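You operate a simulated robot arm through the tools that you are given. There is no shell and no other tool. Be economical: measure what you need, move in short steps, check, and stop when the job is done.

You are at the controls of a simulated robot arm. One attempt, no reset.

## Task
Shut the dripping hose valve and wipe the splash off the wall tiles.
Fine: press the wet purple cloth out on the wire rack first, wipe with it, lay it back there. What is to be rubbed or washed off counts as gone when no trace of it is left.

It is judged by the outcome, as a careful person would: the job done as asked, and still so three seconds after it is handed in. It fails if anything else is knocked over, pushed out of place, dropped, spilled or broken. Flat cloth is picked up by pressing the open fingertips on it (5 to 10 N) and closing them slowly along it; thin cloth reads only 2 to 8 mm in the jaws.

## Robot
A 6-joint arm with a two-finger parallel gripper, fixed in place. Base frame: the origin is at the foot of the arm, x ahead of it, y to its left, z up; the work surface is at about z = 0.91. Readings come in m, degrees, newtons and seconds.
With the tool pointing down near the work surface it reaches from about 0.1 to 0.74 m from the base axis. Its first joint turns from -166.0 to 166.0 degrees. Payload 3.91 kg.
The TCP is the grasp point between the finger pads, 0.03 m short of the fingertips. In the tool frame z runs along the fingers and y along their closing line. The gripper opens to 0.11 m. The fingers are 0.02 m wide and 0.01 m thick; the gripper's body (0.048 by 0.112 m) begins 0.055 m behind the TCP.
Orientation is that of the tool frame in the base frame, as a unit quaternion [w, x, y, z]. With the fingers straight down and closing along the base's y, the tool's x points along the base's -x, its y along +y and its z along -z.

## Interface
- The arm moves only by the tool jog_arm. Its argument "targets" is one flat list of numbers, 7 for each row, row after row: the shift along the tool's x, y, z in m, then the turn, a rotation vector about the tool's x, y, z in degrees, then the opening in per cent of the stroke, from 0 (shut) to 100 (fully open). In form: [dx, dy, dz, ax, ay, az, claw, dx, dy, dz, ax, ay, az, claw, ...]. A call has 1 to 12 rows; each row is the pose to reach, as a shift and turn from the pose commanded when the call began, along the tool's axes at that moment. Each row takes 0.2 s and may step no farther than 0.05 m and 8.6 degrees from the row before; otherwise, or with a gripper value out of range, the whole call is refused. Where a pose cannot be reached the arm comes as near as it can. A force on the tool above 50 N (or 10 N above the force at the start of the call, whichever is more), or a blocked arm, ends the call early, and 0.2 s more pass. The fingers move at their own pace (about 0.045 m/s each) and stop on an object; they squeeze with about 23 N. The grip force told is the motor's: it shows also when the fingers shut on nothing. Time passes only in rows, and 0.2 s behind the last, so rows that repeat a pose let the fingers close. It gives the time, the measured TCP pose, the force on the tool (base axes), the opening and the grip force at its end, in the units of the frame above (readings bear some noise), with the torque about the TCP (base axes, N m) and any sound that the robot's microphone picked up.
- Cameras (640 x 400 px; columns grow to the right, rows downward): "scene" is fixed at [0.2155, -0.6584, 1.7032]; the picture's right is [0.94, -0.35, 0.00], its down [-0.23, -0.62, -0.75] and it looks along [0.26, 0.70, -0.66] (base axes); focal length 326 px, centre (320, 200). "wrist" rides on the gripper at [0.071, 0.022, -0.107] in the tool frame; the picture's right is [-0.29, 0.96, 0.00], its down [-0.76, -0.23, -0.61] and it looks along [-0.58, -0.18, 0.79] (tool axes); focal length 243 px, centre (320, 200). There is no depth. A picture from a camera that has moved, and an enlarged one, comes with that camera's place and axes in the base frame and with its lens. The place of the scene camera against the robot may be out by one fixed shift of up to 0.018 m in any direction.
- get_image(camera): a new picture of that camera. It takes no simulated time.
- raise_lower(by): slides the trunk up (or, below 0, down) by that many m; the arm rides with it, the base frame stays. It gives what a move gives, with no picture.
- zoom(camera, box): a new picture of the part [left, top, right, bottom] of that camera's present view, enlarged. It takes no simulated time.
- sign_off(): hands the job in; it is judged then, once.

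Go step by step. Nothing tells you positions but the pictures and the camera data: compare them with the known pose of the tool, close in by small moves and look again before you grip or let go. The budget is 120 turns and 68 pictures, counting those below and the enlarged ones. Unless the task says otherwise, let go and move clear before handing in, and close with one line.

The tools are called after "Emit:" by a JSON object that holds its "name" and its "arguments". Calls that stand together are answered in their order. jog_arm: Moves the arm, as the interface text tells. Its arguments: {"type":"object","properties":{"targets":{"type":"array"}},"required":["targets"]} The other tools are called the same way: raise_lower (by) slides the trunk up or down; get_image (camera) takes a picture; zoom (camera, box) takes an enlarged picture of a part of a camera's view; sign_off () hands the job in.

At the start:

```text
t: 0.0
eef_pos: [0.3643, -0.0215, 1.337]
tool_rot: [0.001, 0.0, 1.0, 0.0]
ft_force: [0.2, 0.1, 0.8]
ft_torque: [-0.01, 0.03, 0.01]
finger_gap: 0.1099
gripper_force: 0.0
trunk travel left (down, up): [-0.5, 0.09]
```

scene: 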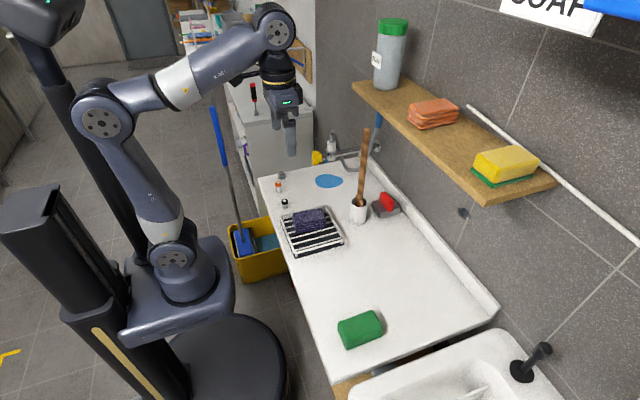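
wrist: 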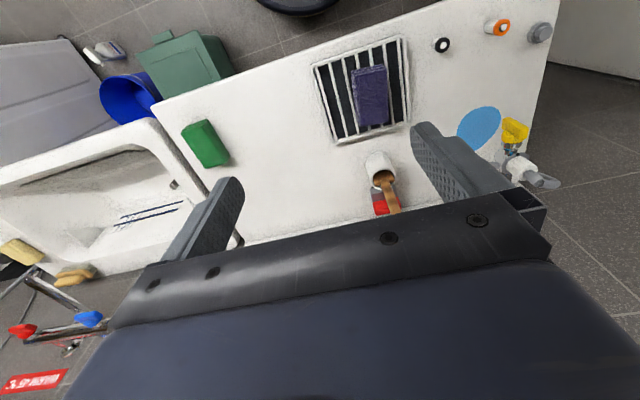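

I see a worktop with a wire rack and purple cloth, a puddle near a yellow valve at the far left, and a dark splash on the wall. I'll zoom in on the valve, the rack and the wall.

Emit:
{"name": "zoom", "arguments": {"camera": "scene", "box": [270, 120, 400, 201]}}

Emit:
{"name": "zoom", "arguments": {"camera": "scene", "box": [260, 170, 420, 270]}}

Emit:
{"name": "zoom", "arguments": {"camera": "scene", "box": [370, 130, 610, 280]}}

Emit:
{"name": "zoom", "arguments": {"camera": "wrist", "box": [430, 0, 590, 200]}}

```text
4.92 times, centred on (335, 160) of scene
camera zoom: at [0.2155, -0.6584, 1.7032], right [0.94, -0.35, 0.0], down [-0.23, -0.62, -0.75], along [0.26, 0.7, -0.66], focal length 1604 px, centre (246, 394)
```

zoom: 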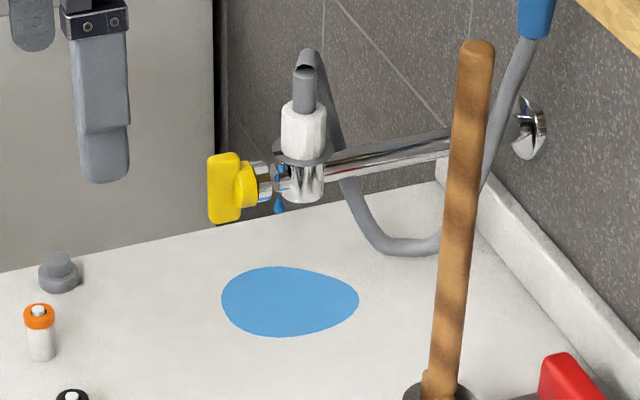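

```text
4.00 times, centred on (340, 220) of scene
camera zoom: at [0.2155, -0.6584, 1.7032], right [0.94, -0.35, 0.0], down [-0.23, -0.62, -0.75], along [0.26, 0.7, -0.66], focal length 1303 px, centre (240, 120)
```

zoom: 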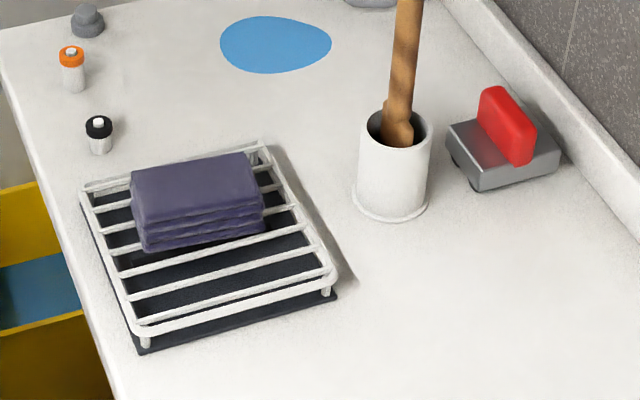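

```text
2.67 times, centred on (490, 205) of scene
camera zoom: at [0.2155, -0.6584, 1.7032], right [0.94, -0.35, 0.0], down [-0.23, -0.62, -0.75], along [0.26, 0.7, -0.66], focal length 869 px, centre (-133, 187)
```

zoom: 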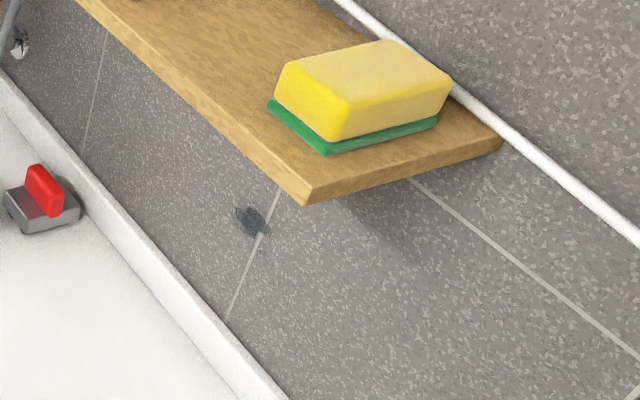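

```text
2.00 times, centred on (510, 100) of wrist
camera zoom: at [0.2926, -0.0003, 1.4433], right [0.29, 0.96, 0.0], down [0.76, -0.23, 0.61], along [0.59, -0.18, -0.79], focal length 485 px, centre (-60, 400)
```

zoom: 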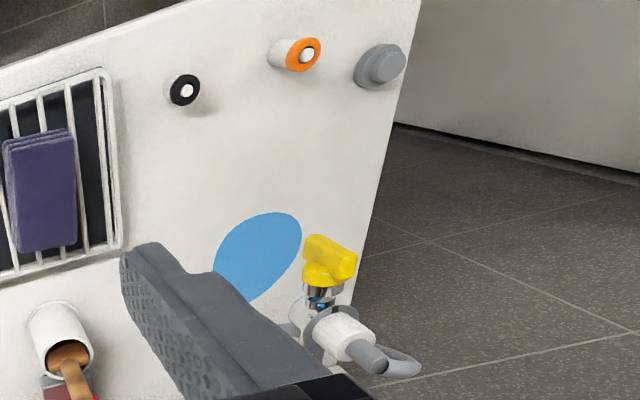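

The valve handle triangulates to about (0.55, 0.28, 1.03), the cloth to about (0.45, 0.056, 0.95), and the wall to x≈0.8. I'll move toward the valve for a closer look.

Emit:
{"name": "jog_arm", "arguments": {"targets": [-0.012, 0.037, 0.02, 0, 0, 0, 100, -0.024, 0.074, 0.04, 0, 0, 0, 100, -0.036, 0.111, 0.06, 0, 0, 0, 100, -0.048, 0.148, 0.08, 0, 0, 0, 100, -0.06, 0.185, 0.1, 0, 0, 0, 100, -0.072, 0.222, 0.12, 0, 0, 0, 100, -0.086, 0.26, 0.137, 0, 0, 0, 100]}}

Emit:
{"name": "get_image", "arguments": {"camera": "wrist"}}

Emit:
{"name": "get_image", "arguments": {"camera": "scene"}}

```text
t: 1.6
eef_pos: [0.4524, 0.2408, 1.1997]
tool_rot: [0.002, -0.001, 1.0, 0.001]
ft_force: [-0.1, 0.2, 0.6]
ft_torque: [-0.02, 0.0, -0.01]
finger_gap: 0.1101
gripper_force: 0.1
trunk travel left (down, up): [-0.5, 0.09]
```

```text
61 pictures are left
camera wrist: at [0.3793, 0.2627, 1.3059], right [0.29, 0.96, 0.0], down [0.76, -0.23, 0.61], along [0.59, -0.18, -0.79], focal length 243 px, centre (320, 200)
```

wrist: 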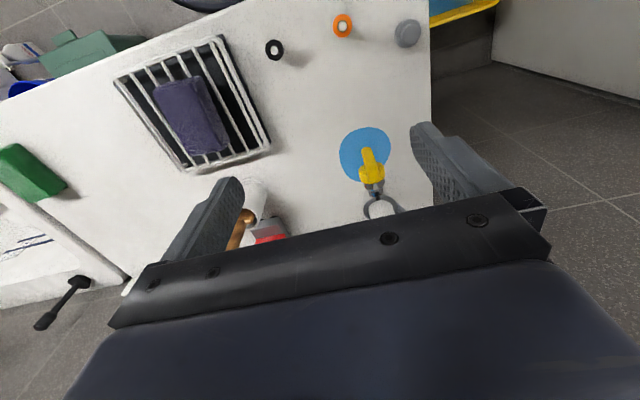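

```text
60 pictures are left
```

scene: 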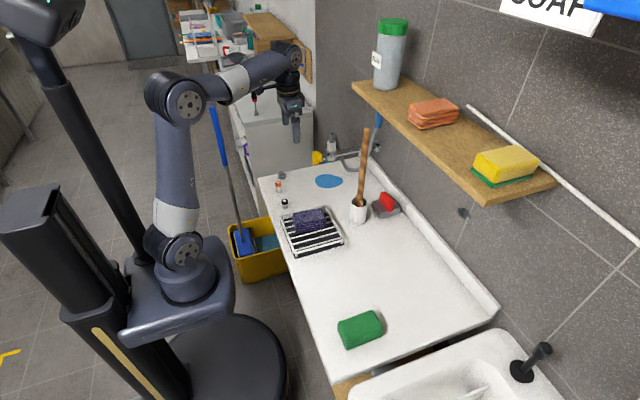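

Emit:
{"name": "zoom", "arguments": {"camera": "wrist", "box": [320, 110, 430, 230]}}

Emit:
{"name": "zoom", "arguments": {"camera": "scene", "box": [300, 130, 380, 180]}}

```text
3.33 times, centred on (375, 170) of wrist
camera zoom: at [0.3793, 0.2627, 1.3059], right [0.29, 0.96, 0.0], down [0.76, -0.23, 0.61], along [0.59, -0.18, -0.79], focal length 809 px, centre (137, 300)
```

zoom: 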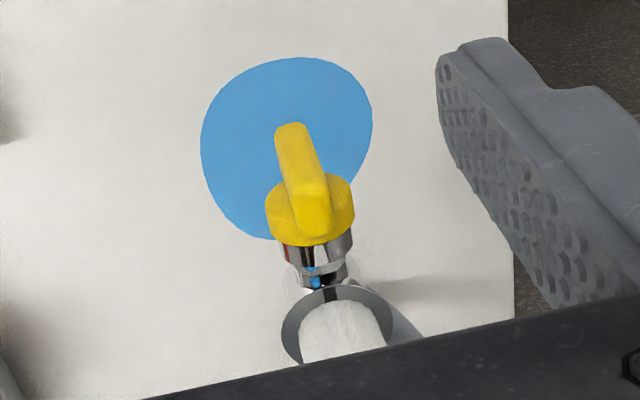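

```text
8.00 times, centred on (340, 155) of scene
camera zoom: at [0.2155, -0.6584, 1.7032], right [0.94, -0.35, 0.0], down [-0.23, -0.62, -0.75], along [0.26, 0.7, -0.66], focal length 2606 px, centre (160, 560)
```

zoom: 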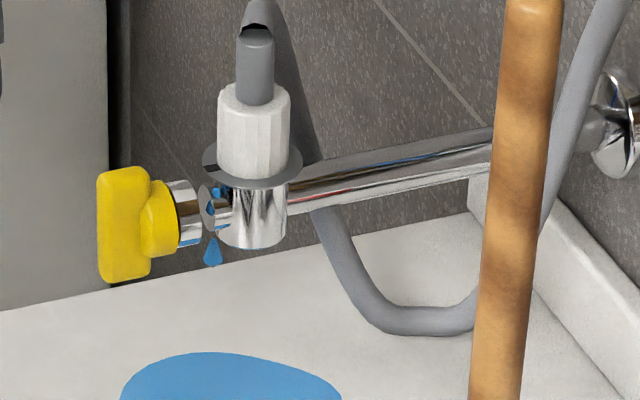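

The handle is a vertical yellow wing on a spindle along x, at about y=0.28, z=1.03. I'll turn the tool to point horizontally toward +x, so it is coaxial with the spindle and can twist it.

Emit:
{"name": "jog_arm", "arguments": {"targets": [0.003, 0.004, 0.009, 0, -8.2, 0, 60, 0.006, 0.008, 0.018, 0, -16.4, 0, 60, 0.009, 0.012, 0.027, 0, -24.6, 0, 60, 0.012, 0.016, 0.036, 0, -32.8, 0, 60, 0.015, 0.02, 0.045, 0, -41, 0, 60, 0.018, 0.024, 0.054, 0, -49.2, 0, 60, 0.021, 0.028, 0.063, 0, -57.4, 0, 60, 0.024, 0.032, 0.072, 0, -65.6, 0, 60, 0.027, 0.036, 0.081, 0, -73.8, 0, 60, 0.03, 0.039, 0.09, 0, -82, 0, 60, 0.032, 0.039, 0.1, 0, -90, 0, 60]}}

Emit:
{"name": "get_image", "arguments": {"camera": "wrist"}}

Emit:
{"name": "get_image", "arguments": {"camera": "scene"}}

```text
t: 4.0
eef_pos: [0.419, 0.277, 1.0996]
tool_rot: [0.71, -0.001, 0.704, 0.001]
ft_force: [-0.5, -0.6, -0.3]
ft_torque: [-0.01, 0.0, 0.0]
finger_gap: 0.0659
gripper_force: 0.1
trunk travel left (down, up): [-0.5, 0.09]
```

```text
57 pictures are left
camera wrist: at [0.3127, 0.2984, 1.0281], right [0.0, 0.96, 0.29], down [-0.61, -0.23, 0.76], along [0.79, -0.17, 0.59], focal length 243 px, centre (320, 200)
```

wrist: 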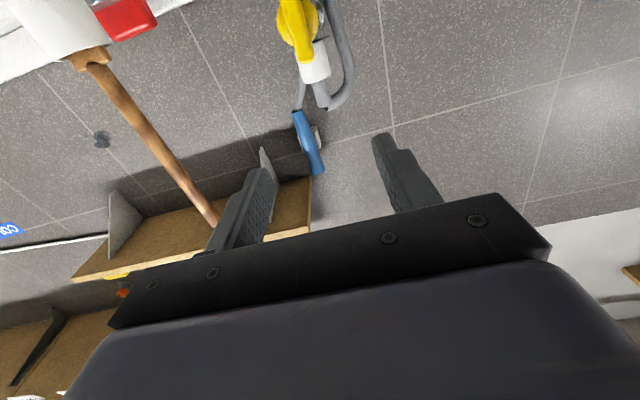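

```text
56 pictures are left
```

scene: 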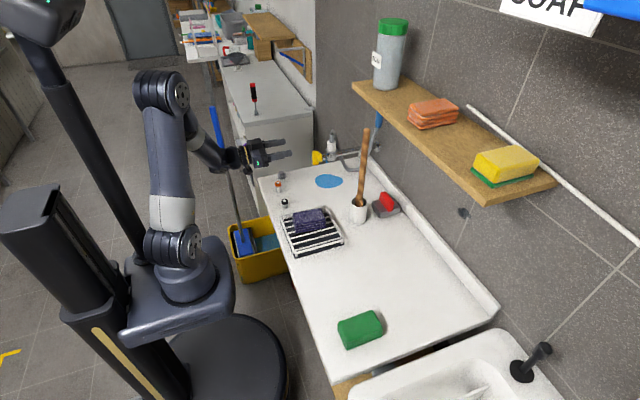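

The tool now points at the wall, the splash is at about (0.795, -0.205, 1.10), and the handle axis is at y≈0.281, z≈1.03. I'll lower to the axis height and look before going in.

Emit:
{"name": "jog_arm", "arguments": {"targets": [0.035, 0.002, 0.01, 0, 0, 0, 60, 0.07, 0.004, 0.02, 0, 0, 0, 60, 0.07, 0.004, 0.055, 0, 0, 0, 60]}}

Emit:
{"name": "get_image", "arguments": {"camera": "wrist"}}

Emit:
{"name": "zoom", "arguments": {"camera": "scene", "box": [240, 120, 400, 220]}}

```text
t: 4.8
eef_pos: [0.4735, 0.28, 1.0286]
tool_rot: [0.709, 0.0, 0.705, 0.0]
ft_force: [-0.6, 0.6, 0.2]
ft_torque: [0.0, 0.0, 0.03]
finger_gap: 0.0659
gripper_force: 0.1
trunk travel left (down, up): [-0.5, 0.09]
```

```text
55 pictures are left
camera wrist: at [0.3659, 0.3007, 0.957], right [0.0, 0.96, 0.29], down [-0.61, -0.23, 0.76], along [0.79, -0.18, 0.59], focal length 243 px, centre (320, 200)
```

wrist: 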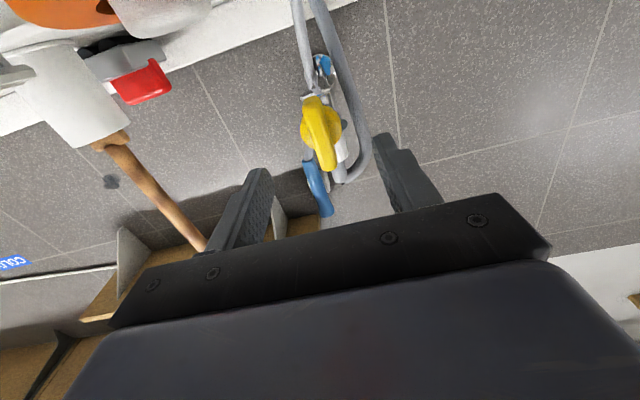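

```text
4.00 times, centred on (320, 170) of scene
camera zoom: at [0.2155, -0.6584, 1.7032], right [0.94, -0.35, 0.0], down [-0.23, -0.62, -0.75], along [0.26, 0.7, -0.66], focal length 1303 px, centre (320, 320)
```

zoom: 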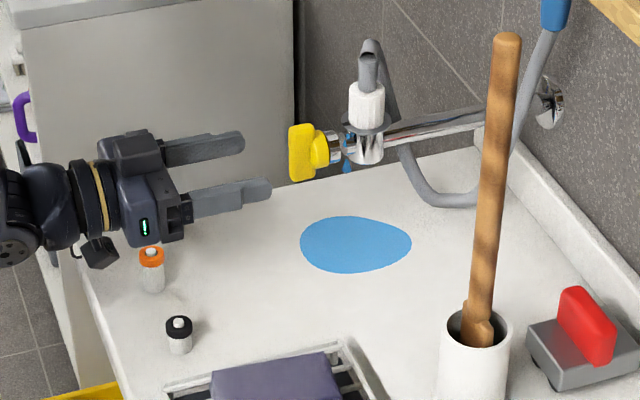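

The wrist camera hangs below the gripper and sits close to the orange-capped bottle. I'll back up and roll 180° so it is above, which also leaves room for the +90° twist.

Emit:
{"name": "jog_arm", "arguments": {"targets": [0, 0, -0.04, 0, 0, 0, 60, -0.04, 0, -0.05, 0, 0, 0, 60, -0.08, 0, -0.05, 0, 0, 0, 60, -0.08, 0, -0.05, 0, 0, -8.55, 60, -0.08, 0, -0.05, 0, 0, -17.1, 60, -0.08, 0, -0.05, 0, 0, -25.65, 60, -0.08, 0, -0.05, 0, 0, -34.2, 60, -0.08, 0, -0.05, 0, 0, -42.75, 60, -0.08, 0, -0.05, 0, 0, -51.3, 60, -0.08, 0, -0.05, 0, 0, -59.85, 60, -0.08, 0, -0.05, 0, 0, -68.4, 60, -0.08, 0, -0.05, 0, 0, -77, 60]}}

Emit:
{"name": "jog_arm", "arguments": {"targets": [0, 0, 0, 0, 0, -8.58, 60, 0, 0, 0, 0, 0, -17.16, 60, 0, 0, 0, 0, 0, -25.74, 60, 0, 0, 0, 0, 0, -34.32, 60, 0, 0, 0, 0, 0, -42.9, 60, 0, 0, 0, 0, 0, -51.48, 60, 0, 0, 0, 0, 0, -60.06, 60, 0, 0, 0, 0, 0, -68.64, 60, 0, 0, 0, 0, 0, -77.22, 60, 0, 0, 0, 0, 0, -85.8, 60, 0, 0, 0, 0, 0, -94.4, 60, 0, 0, 0, 0, 0, -103, 60]}}

Emit:
{"name": "get_image", "arguments": {"camera": "wrist"}}

```text
t: 7.4
eef_pos: [0.4233, 0.2808, 1.1104]
tool_rot: [0.554, -0.44, 0.552, -0.441]
ft_force: [-0.1, 0.6, -0.2]
ft_torque: [0.02, 0.01, -0.01]
finger_gap: 0.0658
gripper_force: 0.1
trunk travel left (down, up): [-0.5, 0.09]
```

```text
t: 10.0
eef_pos: [0.4239, 0.281, 1.1103]
tool_rot: [0.001, 0.706, 0.001, 0.708]
ft_force: [-0.8, -0.1, -0.2]
ft_torque: [0.0, -0.02, 0.0]
finger_gap: 0.066
gripper_force: 0.0
trunk travel left (down, up): [-0.5, 0.09]
```

```text
53 pictures are left
camera wrist: at [0.3165, 0.2595, 1.1808], right [0.0, -0.96, -0.29], down [-0.6, 0.23, -0.76], along [0.8, 0.17, -0.58], focal length 243 px, centre (320, 200)
```

wrist: 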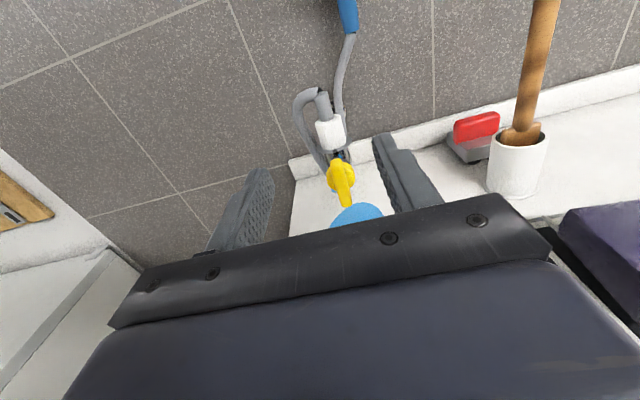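

Now the camera is above. Next I'll lower to the spindle axis and advance with the fingers straddling the wing.

Emit:
{"name": "jog_arm", "arguments": {"targets": [-0.04, 0.001, 0, 0, 0, 0, 60, -0.079, 0.001, 0, 0, 0, 0, 60, -0.079, 0.001, 0.04, 0, 0, 0, 60, -0.079, 0.001, 0.07, 0, 0, 0, 60, -0.079, 0.001, 0.085, 0, 0, 0, 60]}}

Emit:
{"name": "get_image", "arguments": {"camera": "wrist"}}

Emit:
{"name": "zoom", "arguments": {"camera": "scene", "box": [270, 130, 366, 190]}}

```text
t: 11.2
eef_pos: [0.5099, 0.2805, 1.0309]
tool_rot: [-0.001, 0.706, 0.001, 0.708]
ft_force: [-0.2, -0.4, 0.1]
ft_torque: [0.02, -0.02, 0.0]
finger_gap: 0.0659
gripper_force: 0.0
trunk travel left (down, up): [-0.5, 0.09]
```

```text
52 pictures are left
camera wrist: at [0.4003, 0.2582, 1.102], right [0.0, -0.96, -0.29], down [-0.6, 0.23, -0.76], along [0.8, 0.18, -0.58], focal length 243 px, centre (320, 200)
```

wrist: 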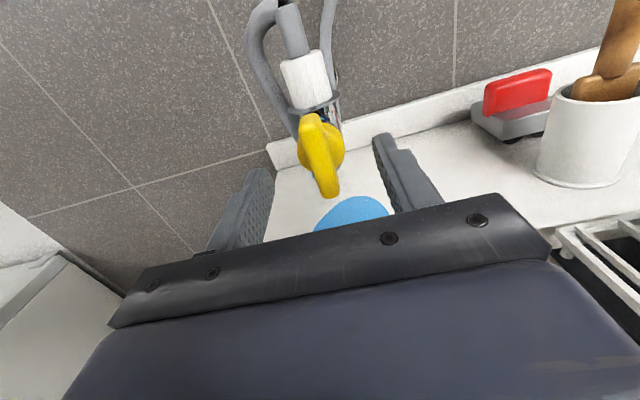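

```text
6.67 times, centred on (318, 160) of scene
camera zoom: at [0.2155, -0.6584, 1.7032], right [0.94, -0.35, 0.0], down [-0.23, -0.62, -0.75], along [0.26, 0.7, -0.66], focal length 2172 px, centre (333, 467)
```

zoom: 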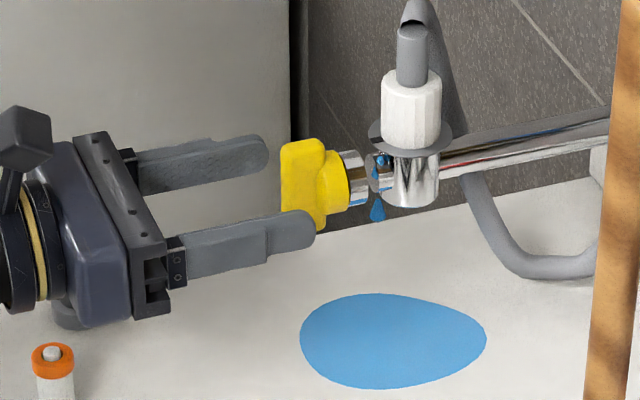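

Heights match and the fingers straddle the wing. I'll advance about 17 mm and close.

Emit:
{"name": "jog_arm", "arguments": {"targets": [0, 0, 0.009, 0, 0, 0, 60, 0, 0, 0.017, 0, 0, 0, 60, 0, 0, 0.017, 0, 0, 0, 30, 0, 0, 0.017, 0, 0, 0, 10, 0, 0, 0.017, 0, 0, 0, 10, 0, 0, 0.017, 0, 0, 0, 0, 0, 0, 0.017, 0, 0, 0, 0]}}

Emit:
{"name": "get_image", "arguments": {"camera": "wrist"}}

```text
t: 12.8
eef_pos: [0.5271, 0.2801, 1.0321]
tool_rot: [0.0, 0.706, 0.0, 0.708]
ft_force: [1.3, 0.2, -0.5]
ft_torque: [0.02, 0.28, -0.08]
finger_gap: 0.0305
gripper_force: 45.1
trunk travel left (down, up): [-0.5, 0.09]
```

```text
50 pictures are left
camera wrist: at [0.4188, 0.2584, 1.1019], right [0.0, -0.96, -0.29], down [-0.6, 0.23, -0.76], along [0.8, 0.18, -0.58], focal length 243 px, centre (320, 200)
```

wrist: 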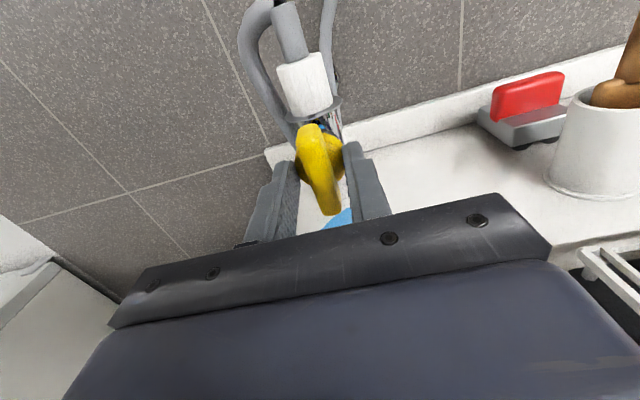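

A gap of 30 mm suggests the tips pinch the round knob rather than the thinner wing. I'll open, back off 9 mm and pinch the wing.

Emit:
{"name": "jog_arm", "arguments": {"targets": [0, 0, 0, 0, 0, 0, 50, 0, 0, 0, 0, 0, 0, 50, 0, 0, -0.009, 0, 0, 0, 50, 0, 0, -0.009, 0, 0, 0, 25, 0, 0, -0.009, 0, 0, 0, 0, 0, 0, -0.009, 0, 0, 0, 0, 0, 0, -0.009, 0, 0, 0, 0, 0, 0, -0.009, 0, 0, 0, 0]}}

Emit:
{"name": "get_image", "arguments": {"camera": "wrist"}}

```text
t: 14.6
eef_pos: [0.5185, 0.2789, 1.0317]
tool_rot: [0.0, 0.706, 0.0, 0.709]
ft_force: [-0.5, -0.2, -2.3]
ft_torque: [0.01, -0.31, 0.03]
finger_gap: 0.0139
gripper_force: 44.8
trunk travel left (down, up): [-0.5, 0.09]
```

```text
49 pictures are left
camera wrist: at [0.4107, 0.2583, 1.1021], right [0.0, -0.96, -0.29], down [-0.6, 0.23, -0.76], along [0.8, 0.18, -0.58], focal length 243 px, centre (320, 200)
```

wrist: 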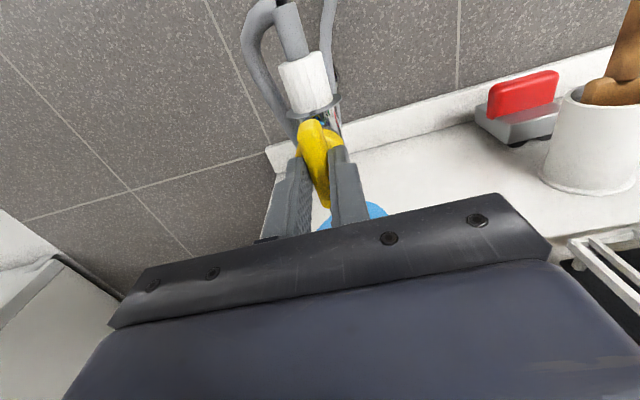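

The gap is now 14 mm, so the wing is held. I'll twist clockwise as seen from the front and watch the torque.

Emit:
{"name": "jog_arm", "arguments": {"targets": [0, 0, 0, 0, 0, 8, 0, 0, 0, 0, 0, 0, 16, 0, 0, 0, 0, 0, 0, 24, 0, 0, 0, 0, 0, 0, 32, 0, 0, 0, 0, 0, 0, 40, 0]}}

Emit:
{"name": "zoom", "arguments": {"camera": "scene", "box": [270, 130, 366, 190]}}

```text
t: 15.8
eef_pos: [0.518, 0.279, 1.031]
tool_rot: [-0.243, 0.662, -0.242, 0.666]
ft_force: [2.4, -3.6, -0.9]
ft_torque: [-0.03, -0.71, -0.81]
finger_gap: 0.0137
gripper_force: 45.2
trunk travel left (down, up): [-0.5, 0.09]
```

```text
6.67 times, centred on (318, 160) of scene
camera zoom: at [0.2155, -0.6584, 1.7032], right [0.94, -0.35, 0.0], down [-0.23, -0.62, -0.75], along [0.26, 0.7, -0.66], focal length 2172 px, centre (333, 467)
```

zoom: 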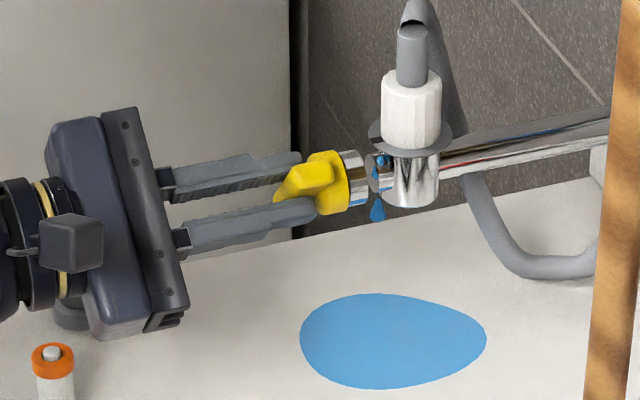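

It turns with the gripper. I'll continue to 90°.

Emit:
{"name": "jog_arm", "arguments": {"targets": [0, 0, 0, 0, 0, 8, 0, 0, 0, 0, 0, 0, 16, 0, 0, 0, 0, 0, 0, 24, 0, 0, 0, 0, 0, 0, 32, 0, 0, 0, 0, 0, 0, 40, 0, 0, 0, 0, 0, 0, 48, 0, 0, 0, 0, 0, 0, 50, 0]}}

Emit:
{"name": "zoom", "arguments": {"camera": "scene", "box": [270, 130, 366, 190]}}

```text
t: 17.4
eef_pos: [0.5189, 0.2789, 1.0299]
tool_rot: [0.5, -0.499, 0.501, -0.5]
ft_force: [3.1, -16.8, -12.3]
ft_torque: [-0.14, 0.31, -1.42]
finger_gap: 0.0136
gripper_force: 44.5
trunk travel left (down, up): [-0.5, 0.09]
```

```text
6.67 times, centred on (318, 160) of scene
camera zoom: at [0.2155, -0.6584, 1.7032], right [0.94, -0.35, 0.0], down [-0.23, -0.62, -0.75], along [0.26, 0.7, -0.66], focal length 2172 px, centre (333, 467)
```

zoom: 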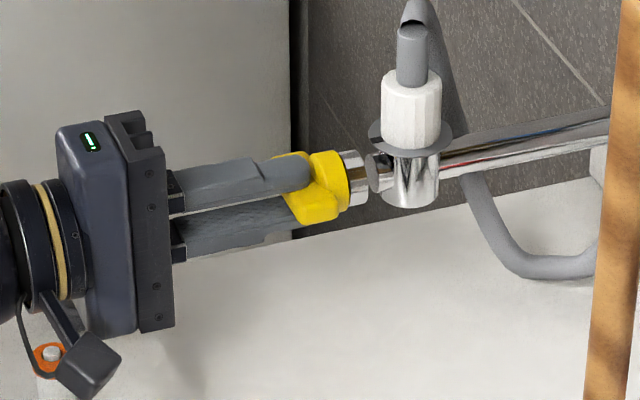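

The drip and puddle are gone, so the valve is shut. I'll release, retreat and lift.

Emit:
{"name": "jog_arm", "arguments": {"targets": [0, 0, 0, 0, 0, 0, 40, 0, 0, 0, 0, 0, 0, 50, 0, 0, 0, 0, 0, 0, 50, 0, 0, -0.03, 0, 0, 0, 50, 0, 0, -0.07, 0, 0, 0, 50, 0, 0, -0.1, 0, 0, 0, 50, 0, -0.04, -0.11, 0, 0, 0, 50, 0, -0.08, -0.11, 0, 0, 0, 50, 0, -0.12, -0.11, 0, 0, 0, 50, 0, -0.16, -0.11, 0, 0, 0, 50]}}

Emit:
{"name": "zoom", "arguments": {"camera": "scene", "box": [270, 130, 366, 190]}}

```text
t: 19.6
eef_pos: [0.4089, 0.2799, 1.1914]
tool_rot: [-0.5, 0.5, -0.5, 0.5]
ft_force: [0.3, -0.5, -0.3]
ft_torque: [-0.04, -0.01, -0.04]
finger_gap: 0.0547
gripper_force: 0.0
trunk travel left (down, up): [-0.5, 0.09]
```

```text
6.67 times, centred on (318, 160) of scene
camera zoom: at [0.2155, -0.6584, 1.7032], right [0.94, -0.35, 0.0], down [-0.23, -0.62, -0.75], along [0.26, 0.7, -0.66], focal length 2172 px, centre (333, 467)
```

zoom: 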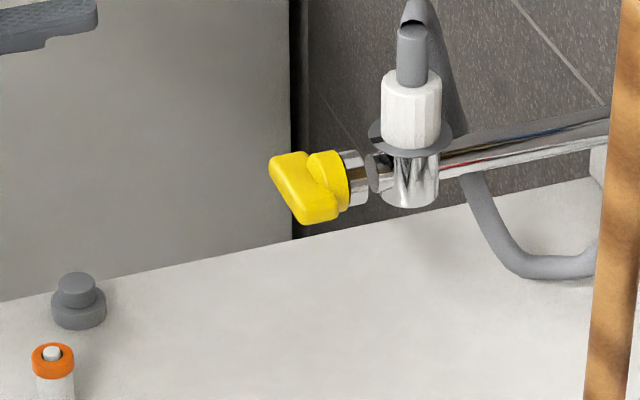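

The valve is shut cleanly and nothing else moved. Now I'll point the tool down again and roll back to the original yaw, heading above the cloth.

Emit:
{"name": "jog_arm", "arguments": {"targets": [0.012, -0.003, 0, -8.2, 0, 0, 50, 0.024, -0.006, 0, -16.4, 0, 0, 50, 0.036, -0.009, 0, -24.6, 0, 0, 50, 0.048, -0.012, 0, -32.8, 0, 0, 50, 0.06, -0.015, 0, -41, 0, 0, 50, 0.072, -0.018, 0, -49.2, 0, 0, 50, 0.084, -0.021, 0, -57.4, 0, 0, 50, 0.096, -0.024, 0, -65.6, 0, 0, 50, 0.108, -0.027, 0, -73.8, 0, 0, 50, 0.12, -0.03, 0, -82, 0, 0, 50, 0.13, -0.03, 0, -90, 0, 0, 50]}}

Emit:
{"name": "jog_arm", "arguments": {"targets": [0.01, 0, 0, 0, 0, 8.2, 50, 0.02, 0, 0, 0, 0, 16.4, 50, 0.03, 0, 0, 0, 0, 24.6, 50, 0.04, 0, 0, 0, 0, 32.8, 50, 0.05, 0, 0, 0, 0, 41, 50, 0.06, 0, 0, 0, 0, 49.2, 50, 0.07, 0, 0, 0, 0, 57.4, 50, 0.08, 0, 0, 0, 0, 65.6, 50, 0.09, 0, 0, 0, 0, 73.8, 50, 0.094, 0, 0.02, 0, 0, 82, 50, 0.094, 0, 0.06, 0, 0, 90, 50]}}

Emit:
{"name": "get_image", "arguments": {"camera": "wrist"}}

```text
t: 22.0
eef_pos: [0.4055, 0.1507, 1.221]
tool_rot: [0.0, 0.707, -0.707, 0.0]
ft_force: [0.5, 0.0, 0.2]
ft_torque: [0.0, -0.03, -0.01]
finger_gap: 0.0549
gripper_force: 0.1
trunk travel left (down, up): [-0.5, 0.09]
```

```text
t: 24.4
eef_pos: [0.4072, 0.0551, 1.1627]
tool_rot: [0.002, 0.002, 1.0, 0.0]
ft_force: [0.1, 0.6, -0.1]
ft_torque: [0.03, -0.01, 0.01]
finger_gap: 0.055
gripper_force: 0.0
trunk travel left (down, up): [-0.5, 0.09]
```

```text
45 pictures are left
camera wrist: at [0.3346, 0.0764, 1.2683], right [0.29, 0.96, 0.0], down [0.76, -0.23, 0.61], along [0.58, -0.18, -0.79], focal length 243 px, centre (320, 200)
```

wrist: 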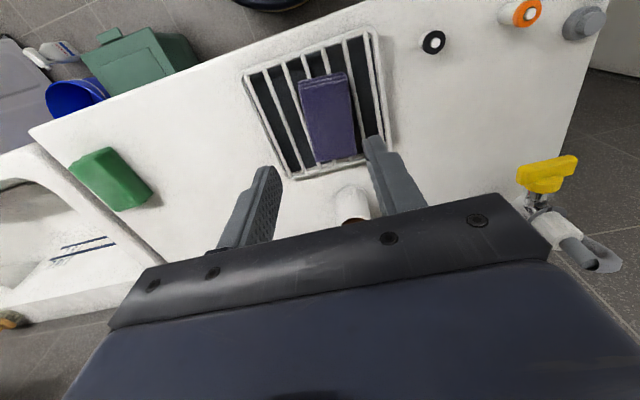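

The cloth pad is centred at about (0.449, 0.055), yawed about -7.5°, roughly 0.108 × 0.062 m. I'll align above it with fingers set to press on its top, then feel down.

Emit:
{"name": "jog_arm", "arguments": {"targets": [-0.02, 0, 0.03, 0, 0, 4, 30, -0.041, 0, 0.06, 0, 0, 7.5, 30, -0.041, 0, 0.1, 0, 0, 7.5, 30, -0.041, 0, 0.14, 0, 0, 7.5, 30]}}

Emit:
{"name": "zoom", "arguments": {"camera": "scene", "box": [250, 170, 378, 250]}}

Emit:
{"name": "get_image", "arguments": {"camera": "wrist"}}

```text
t: 25.4
eef_pos: [0.4478, 0.0564, 1.0217]
tool_rot: [0.003, 0.066, 0.998, 0.0]
ft_force: [-0.7, 0.0, 0.5]
ft_torque: [0.01, 0.02, 0.0]
finger_gap: 0.033
gripper_force: 0.1
trunk travel left (down, up): [-0.5, 0.09]
```

```text
5.00 times, centred on (314, 210) of scene
camera zoom: at [0.2155, -0.6584, 1.7032], right [0.94, -0.35, 0.0], down [-0.23, -0.62, -0.75], along [0.26, 0.7, -0.66], focal length 1629 px, centre (350, 150)
```

zoom: 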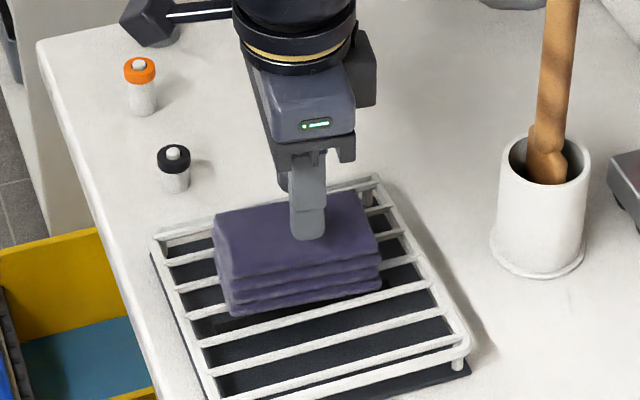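

```text
43 pictures are left
camera wrist: at [0.3791, 0.0871, 1.1278], right [0.41, 0.91, 0.0], down [0.72, -0.33, 0.61], along [0.56, -0.25, -0.79], focal length 243 px, centre (320, 200)
```

wrist: 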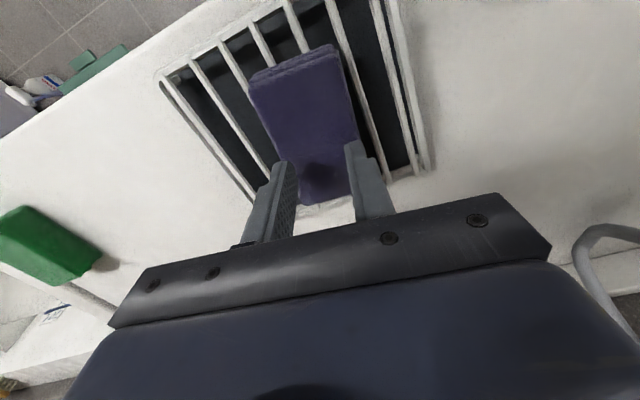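

Aligned over the pad. Next I'll feel downward gently.

Emit:
{"name": "jog_arm", "arguments": {"targets": [0, 0, 0.015, 0, 0, 0, 30, 0, 0, 0.025, 0, 0, 0, 30, 0, 0, 0.032, 0, 0, 0, 30]}}

```text
t: 26.0
eef_pos: [0.4486, 0.0563, 1.0081]
tool_rot: [0.012, 0.065, 0.998, 0.001]
ft_force: [-8.5, -1.2, 31.4]
ft_torque: [-0.2, 0.5, 0.0]
finger_gap: 0.0331
gripper_force: 0.1
trunk travel left (down, up): [-0.5, 0.09]
stopped in row 2: the force on the tool passed its limit at 66 N (the readings are from after the stop); the commanded pose is now the measured one
```

Contact came earlier than expected, with the tips at z≈0.978. I'll look.

Emit:
{"name": "zoom", "arguments": {"camera": "scene", "box": [250, 170, 378, 250]}}

Emit:
{"name": "get_image", "arguments": {"camera": "wrist"}}

```text
5.00 times, centred on (314, 210) of scene
camera zoom: at [0.2155, -0.6584, 1.7032], right [0.94, -0.35, 0.0], down [-0.23, -0.62, -0.75], along [0.26, 0.7, -0.66], focal length 1629 px, centre (350, 150)
```

zoom: 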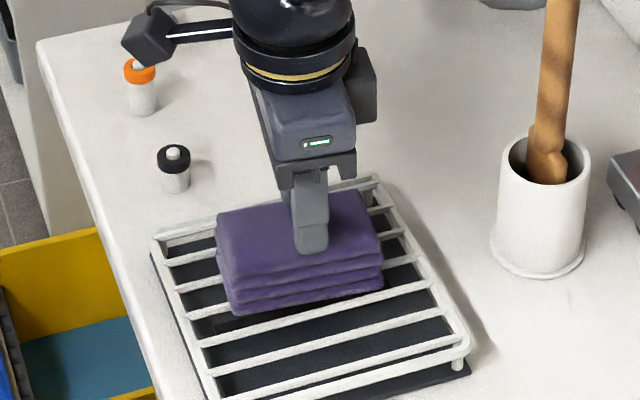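

```text
41 pictures are left
camera wrist: at [0.3789, 0.0868, 1.1137], right [0.41, 0.91, 0.01], down [0.71, -0.33, 0.62], along [0.57, -0.25, -0.78], focal length 243 px, centre (320, 200)
```

wrist: 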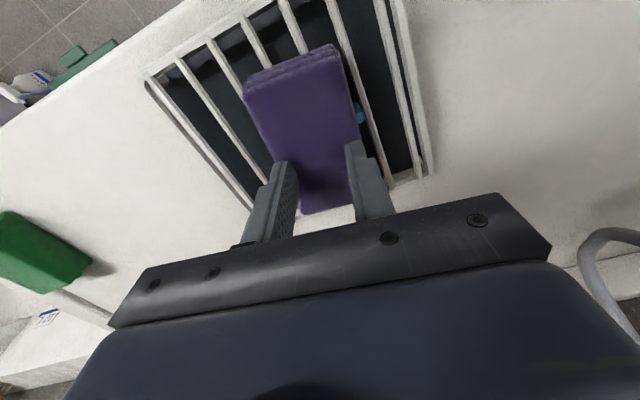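

The cloth turned lighter purple and a drop came out, so the pressing is working. I'll hold the press a while, then lift slightly and look.

Emit:
{"name": "jog_arm", "arguments": {"targets": [0, 0, 0, 0, 0, 0, 30, 0, 0, 0, 0, 0, 0, 30, 0, 0, 0, 0, 0, 0, 30, 0, 0, 0, 0, 0, 0, 30, 0, 0, 0, 0, 0, 0, 30, 0, 0, 0, 0, 0, 0, 30]}}

Emit:
{"name": "zoom", "arguments": {"camera": "wrist", "box": [140, 0, 440, 220]}}

```text
t: 26.8
eef_pos: [0.4513, 0.0553, 1.0092]
tool_rot: [0.013, 0.066, 0.998, 0.002]
ft_force: [-7.9, -1.3, 25.9]
ft_torque: [-0.24, 0.5, -0.06]
finger_gap: 0.033
gripper_force: 0.0
trunk travel left (down, up): [-0.5, 0.09]
stopped in row 4: the force on the tool passed its limit at 51 N (the readings are from after the stop); the commanded pose is now the measured one
```

```text
1.82 times, centred on (290, 110) of wrist
camera zoom: at [0.3798, 0.0869, 1.1136], right [0.41, 0.91, 0.01], down [0.71, -0.33, 0.63], along [0.57, -0.25, -0.78], focal length 441 px, centre (374, 364)
```

zoom: 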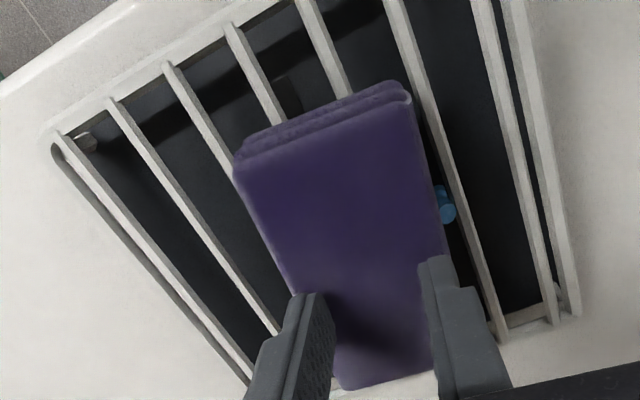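

I'll lift off and check the cloth's colour and whether water still comes out.

Emit:
{"name": "jog_arm", "arguments": {"targets": [0, 0, -0.01, 0, 0, 0, 30, 0, 0, -0.03, 0, 0, 0, 30, 0, 0, -0.06, 0, 0, 0, 30, 0, 0, -0.1, 0, 0, 0, 30]}}

Emit:
{"name": "zoom", "arguments": {"camera": "scene", "box": [250, 170, 378, 250]}}

Emit:
{"name": "get_image", "arguments": {"camera": "wrist"}}

```text
t: 27.8
eef_pos: [0.4497, 0.0569, 1.1052]
tool_rot: [0.01, 0.065, 0.998, 0.002]
ft_force: [-0.1, 0.4, -0.4]
ft_torque: [0.03, -0.02, -0.02]
finger_gap: 0.0328
gripper_force: 0.0
trunk travel left (down, up): [-0.5, 0.09]
```

```text
5.00 times, centred on (314, 210) of scene
camera zoom: at [0.2155, -0.6584, 1.7032], right [0.94, -0.35, 0.0], down [-0.23, -0.62, -0.75], along [0.26, 0.7, -0.66], focal length 1629 px, centre (350, 150)
```

zoom: 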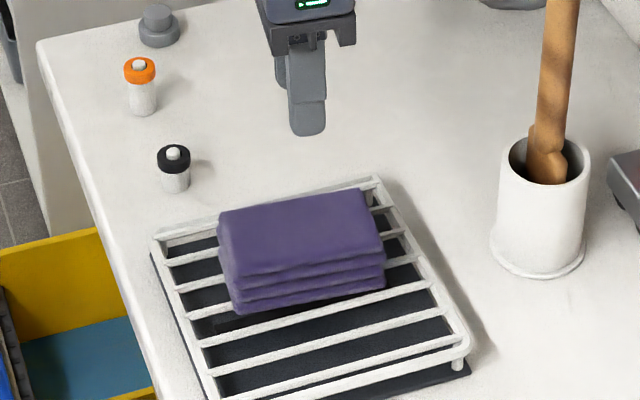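

```text
38 pictures are left
camera wrist: at [0.3784, 0.087, 1.2103], right [0.41, 0.91, 0.01], down [0.71, -0.33, 0.62], along [0.57, -0.25, -0.78], focal length 243 px, centre (320, 200)
```

wrist: 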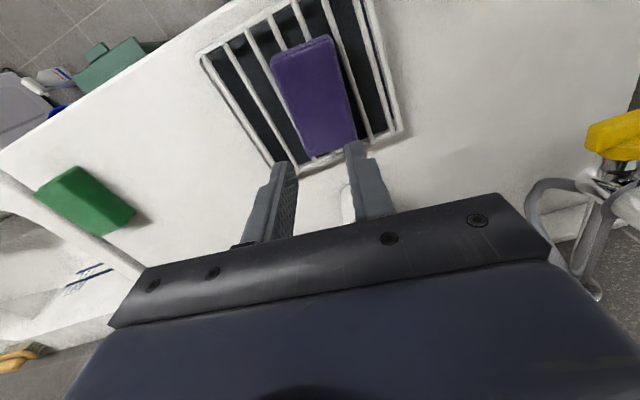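

The cloth is visibly lighter and the tray shows no more drops. I'll give it one more controlled press near the other end to make sure it is fully pressed out.

Emit:
{"name": "jog_arm", "arguments": {"targets": [0.02, 0, 0.04, 0, 0, 0, 30, 0.025, 0, 0.08, 0, 0, 0, 30, 0.025, 0, 0.09, 0, 0, 0, 30, 0.025, 0, 0.094, 0, 0, 0, 30, 0.025, 0, 0.097, 0, 0, 0, 30, 0.025, 0, 0.1, 0, 0, 0, 30, 0.025, 0, 0.103, 0, 0, 0, 30]}}

Emit:
{"name": "zoom", "arguments": {"camera": "scene", "box": [250, 170, 378, 250]}}

```text
t: 29.5
eef_pos: [0.4262, 0.061, 1.008]
tool_rot: [0.018, 0.066, 0.998, 0.002]
ft_force: [-10.2, -1.1, 28.0]
ft_torque: [-0.35, 0.57, -0.07]
finger_gap: 0.0333
gripper_force: 0.1
trunk travel left (down, up): [-0.5, 0.09]
stopped in row 7: the force on the tool passed its limit at 53 N (the readings are from after the stop); the commanded pose is now the measured one
```

```text
5.00 times, centred on (314, 210) of scene
camera zoom: at [0.2155, -0.6584, 1.7032], right [0.94, -0.35, 0.0], down [-0.23, -0.62, -0.75], along [0.26, 0.7, -0.66], focal length 1629 px, centre (350, 150)
```

zoom: 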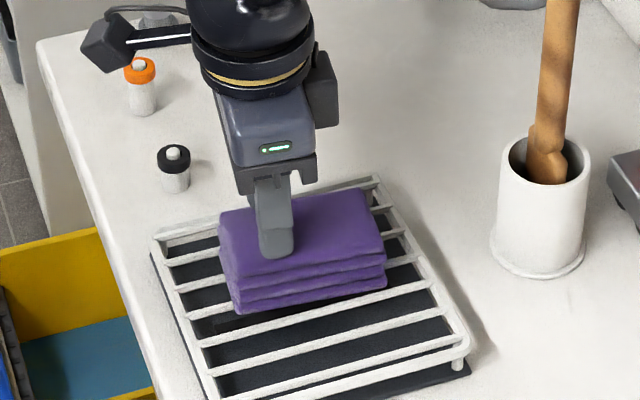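

It got lighter again, so more water was left. I'll repeat presses, correcting the small tilt, until the colour stops changing.

Emit:
{"name": "jog_arm", "arguments": {"targets": [0, 0, -0.012, 0, 2, 0, 30, -0.025, 0, -0.015, 0, 2, 0, 30, -0.025, 0, -0.005, 0, 2, 0, 30, -0.025, 0, -0.001, 0, 2, 0, 30, -0.025, 0, 0.002, 0, 2, 0, 30, -0.025, 0, 0.002, 0, 2, 0, 30, -0.025, 0, -0.015, 0, 2, 0, 30, -0.05, 0, -0.015, 0, 2, 0, 30, -0.05, 0, -0.003, 0, 2, 0, 30, -0.05, 0, 0.001, 0, 2, 0, 30, -0.05, 0, 0.003, 0, 2, 0, 30]}}

Emit:
{"name": "zoom", "arguments": {"camera": "scene", "box": [250, 170, 378, 250]}}

```text
t: 31.9
eef_pos: [0.479, 0.0536, 1.0086]
tool_rot: [0.002, 0.065, 0.998, 0.004]
ft_force: [-2.0, -0.3, 40.7]
ft_torque: [-0.47, 0.24, 0.05]
finger_gap: 0.0331
gripper_force: 0.3
trunk travel left (down, up): [-0.5, 0.09]
```

```text
5.00 times, centred on (314, 210) of scene
camera zoom: at [0.2155, -0.6584, 1.7032], right [0.94, -0.35, 0.0], down [-0.23, -0.62, -0.75], along [0.26, 0.7, -0.66], focal length 1629 px, centre (350, 150)
```

zoom: 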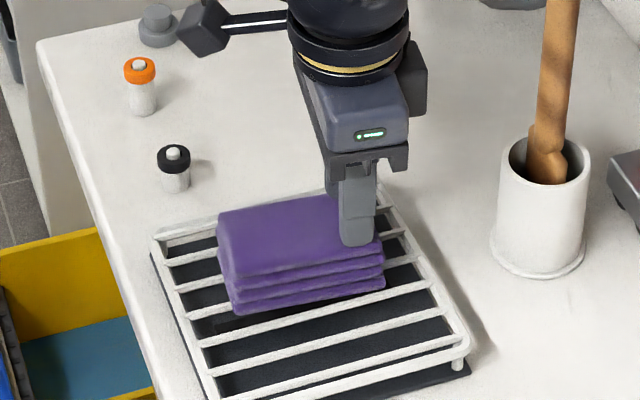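

I'll hold this 40 N press for two seconds to see whether the colour settles.

Emit:
{"name": "jog_arm", "arguments": {"targets": [0, 0, 0, 0, 0, 0, 30, 0, 0, 0, 0, 0, 0, 30, 0, 0, 0, 0, 0, 0, 30, 0, 0, 0, 0, 0, 0, 30, 0, 0, 0, 0, 0, 0, 30, 0, 0, 0, 0, 0, 0, 30, 0, 0, 0, 0, 0, 0, 30, 0, 0, 0, 0, 0, 0, 30, 0, 0, 0, 0, 0, 0, 30, 0, 0, 0, 0, 0, 0, 30]}}

Emit:
{"name": "zoom", "arguments": {"camera": "scene", "box": [250, 170, 378, 250]}}

```text
t: 32.4
eef_pos: [0.4774, 0.0538, 1.0097]
tool_rot: [0.003, 0.066, 0.998, 0.004]
ft_force: [-8.2, -1.0, 22.9]
ft_torque: [-0.36, 0.39, -0.06]
finger_gap: 0.0331
gripper_force: 0.0
trunk travel left (down, up): [-0.5, 0.09]
stopped in row 2: the force on the tool passed its limit at 52 N (the readings are from after the stop); the commanded pose is now the measured one
```

```text
5.00 times, centred on (314, 210) of scene
camera zoom: at [0.2155, -0.6584, 1.7032], right [0.94, -0.35, 0.0], down [-0.23, -0.62, -0.75], along [0.26, 0.7, -0.66], focal length 1629 px, centre (350, 150)
```

zoom: 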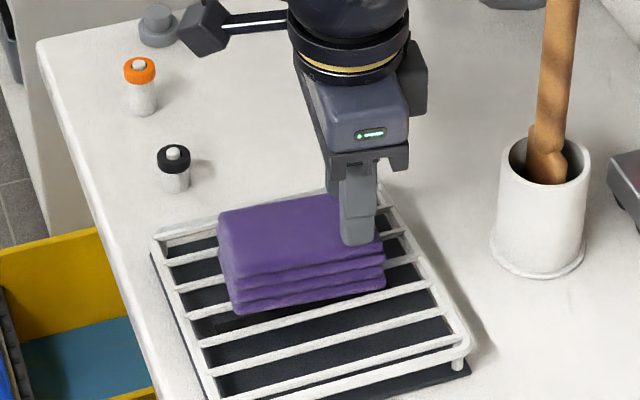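

The colour stopped changing, so the cloth is pressed out. I'll lift, centre over the pad and open wide.

Emit:
{"name": "jog_arm", "arguments": {"targets": [0, 0, -0.02, 0, 0, 0, 30, 0.015, 0, -0.04, 0, 0, 0, 60, 0.033, -0.002, -0.05, 0, 0, 0, 100, 0.033, -0.002, -0.05, 0, 0, 0, 100, 0.033, -0.002, -0.05, 0, 0, 0, 100, 0.033, -0.002, -0.05, 0, 0, 0, 100]}}

Emit:
{"name": "get_image", "arguments": {"camera": "wrist"}}

```text
t: 33.8
eef_pos: [0.4472, 0.0568, 1.0566]
tool_rot: [0.002, 0.066, 0.998, 0.004]
ft_force: [0.4, -0.1, 0.0]
ft_torque: [-0.03, 0.0, 0.01]
finger_gap: 0.1098
gripper_force: 0.1
trunk travel left (down, up): [-0.5, 0.09]
```

```text
34 pictures are left
camera wrist: at [0.3791, 0.0861, 1.1626], right [0.41, 0.91, 0.01], down [0.72, -0.33, 0.61], along [0.56, -0.24, -0.79], focal length 243 px, centre (320, 200)
```

wrist: 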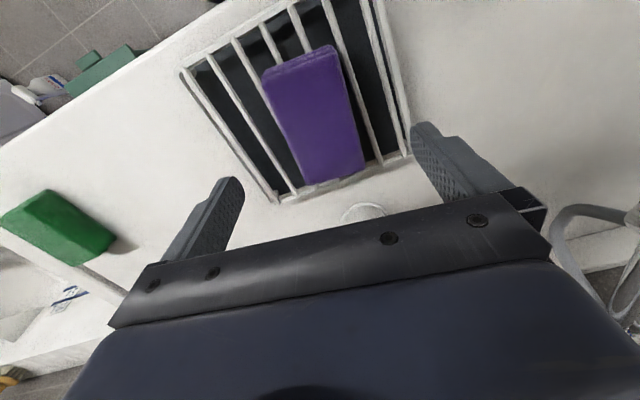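

The pad is centred at about (0.452, 0.054). I'll descend with the fingers straddling it, tips staying above the rack wires.

Emit:
{"name": "jog_arm", "arguments": {"targets": [-0.004, -0.002, 0.03, 0, 0, 0, 100, -0.004, -0.002, 0.055, 0, 0, 0, 100, -0.004, -0.002, 0.07, 0, 0, 0, 100, -0.004, -0.002, 0.078, 0, 0, 0, 100]}}

Emit:
{"name": "zoom", "arguments": {"camera": "scene", "box": [266, 180, 362, 240]}}

```text
t: 34.8
eef_pos: [0.4518, 0.0542, 0.9771]
tool_rot: [0.002, 0.065, 0.998, 0.004]
ft_force: [-0.4, -0.3, 0.3]
ft_torque: [0.0, 0.0, 0.04]
finger_gap: 0.1104
gripper_force: 0.0
trunk travel left (down, up): [-0.5, 0.09]
```

```text
6.67 times, centred on (314, 210) of scene
camera zoom: at [0.2155, -0.6584, 1.7032], right [0.94, -0.35, 0.0], down [-0.23, -0.62, -0.75], along [0.26, 0.7, -0.66], focal length 2172 px, centre (360, 133)
```

zoom: 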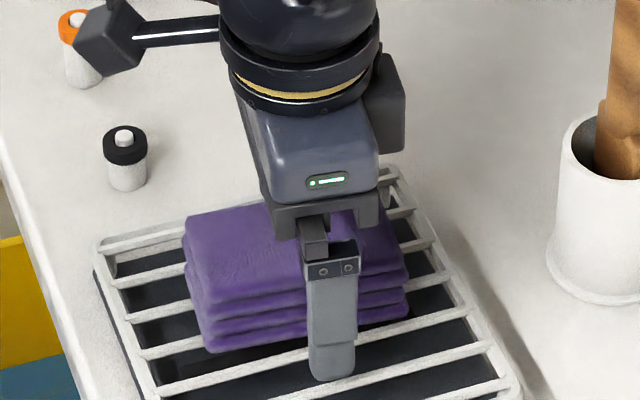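

The fingers straddle the pad. I'll close slowly.

Emit:
{"name": "jog_arm", "arguments": {"targets": [0, 0, -0.003, 0, 0, 0, 85, 0, 0, -0.003, 0, 0, 0, 72, 0, 0, -0.003, 0, 0, 0, 60, 0, 0, -0.003, 0, 0, 0, 50, 0, 0, -0.003, 0, 0, 0, 45, 0, 0, -0.003, 0, 0, 0, 40]}}

Emit:
{"name": "zoom", "arguments": {"camera": "scene", "box": [266, 180, 362, 240]}}

```text
t: 36.2
eef_pos: [0.4522, 0.0546, 0.9827]
tool_rot: [0.002, 0.065, 0.998, 0.004]
ft_force: [1.2, 0.8, 1.2]
ft_torque: [-0.05, -0.02, 0.02]
finger_gap: 0.0595
gripper_force: 23.2
trunk travel left (down, up): [-0.5, 0.09]
```

```text
6.67 times, centred on (314, 210) of scene
camera zoom: at [0.2155, -0.6584, 1.7032], right [0.94, -0.35, 0.0], down [-0.23, -0.62, -0.75], along [0.26, 0.7, -0.66], focal length 2172 px, centre (360, 133)
```

zoom: 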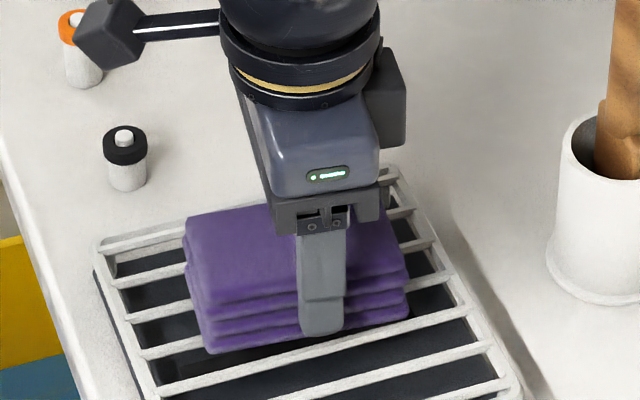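

The pad is gripped at 59.5 mm with 23 N. I'll lift slowly and check it hangs well.

Emit:
{"name": "jog_arm", "arguments": {"targets": [0, 0, -0.01, 0, 0, 0, 35, 0, 0, -0.02, 0, 0, 0, 30, 0, 0, -0.04, 0, 0, 0, 30, 0, 0, -0.07, 0, 0, 0, 30, 0, 0, -0.11, 0, 0, 0, 30, 0, 0, -0.15, 0, 0, 0, 30]}}

Emit:
{"name": "get_image", "arguments": {"camera": "scene"}}

Emit:
{"name": "get_image", "arguments": {"camera": "wrist"}}

```text
t: 37.6
eef_pos: [0.4509, 0.052, 1.1315]
tool_rot: [0.001, 0.066, 0.998, 0.005]
ft_force: [-0.3, -0.3, -0.8]
ft_torque: [0.0, -0.02, 0.0]
finger_gap: 0.0595
gripper_force: 22.5
trunk travel left (down, up): [-0.5, 0.09]
```

```text
31 pictures are left
```

scene: 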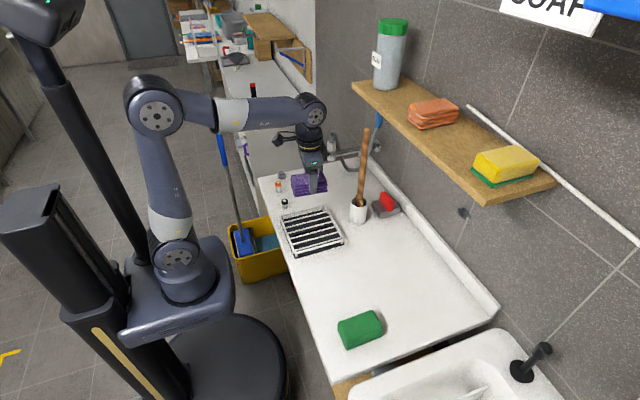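

```text
30 pictures are left
camera wrist: at [0.382, 0.0815, 1.2383], right [0.41, 0.91, 0.01], down [0.72, -0.33, 0.61], along [0.56, -0.24, -0.79], focal length 243 px, centre (320, 200)
```

wrist: 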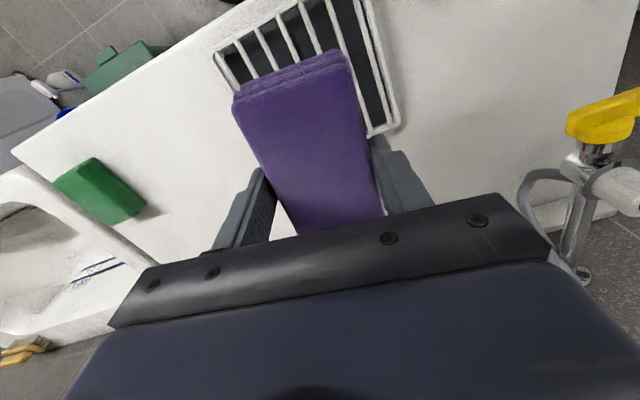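

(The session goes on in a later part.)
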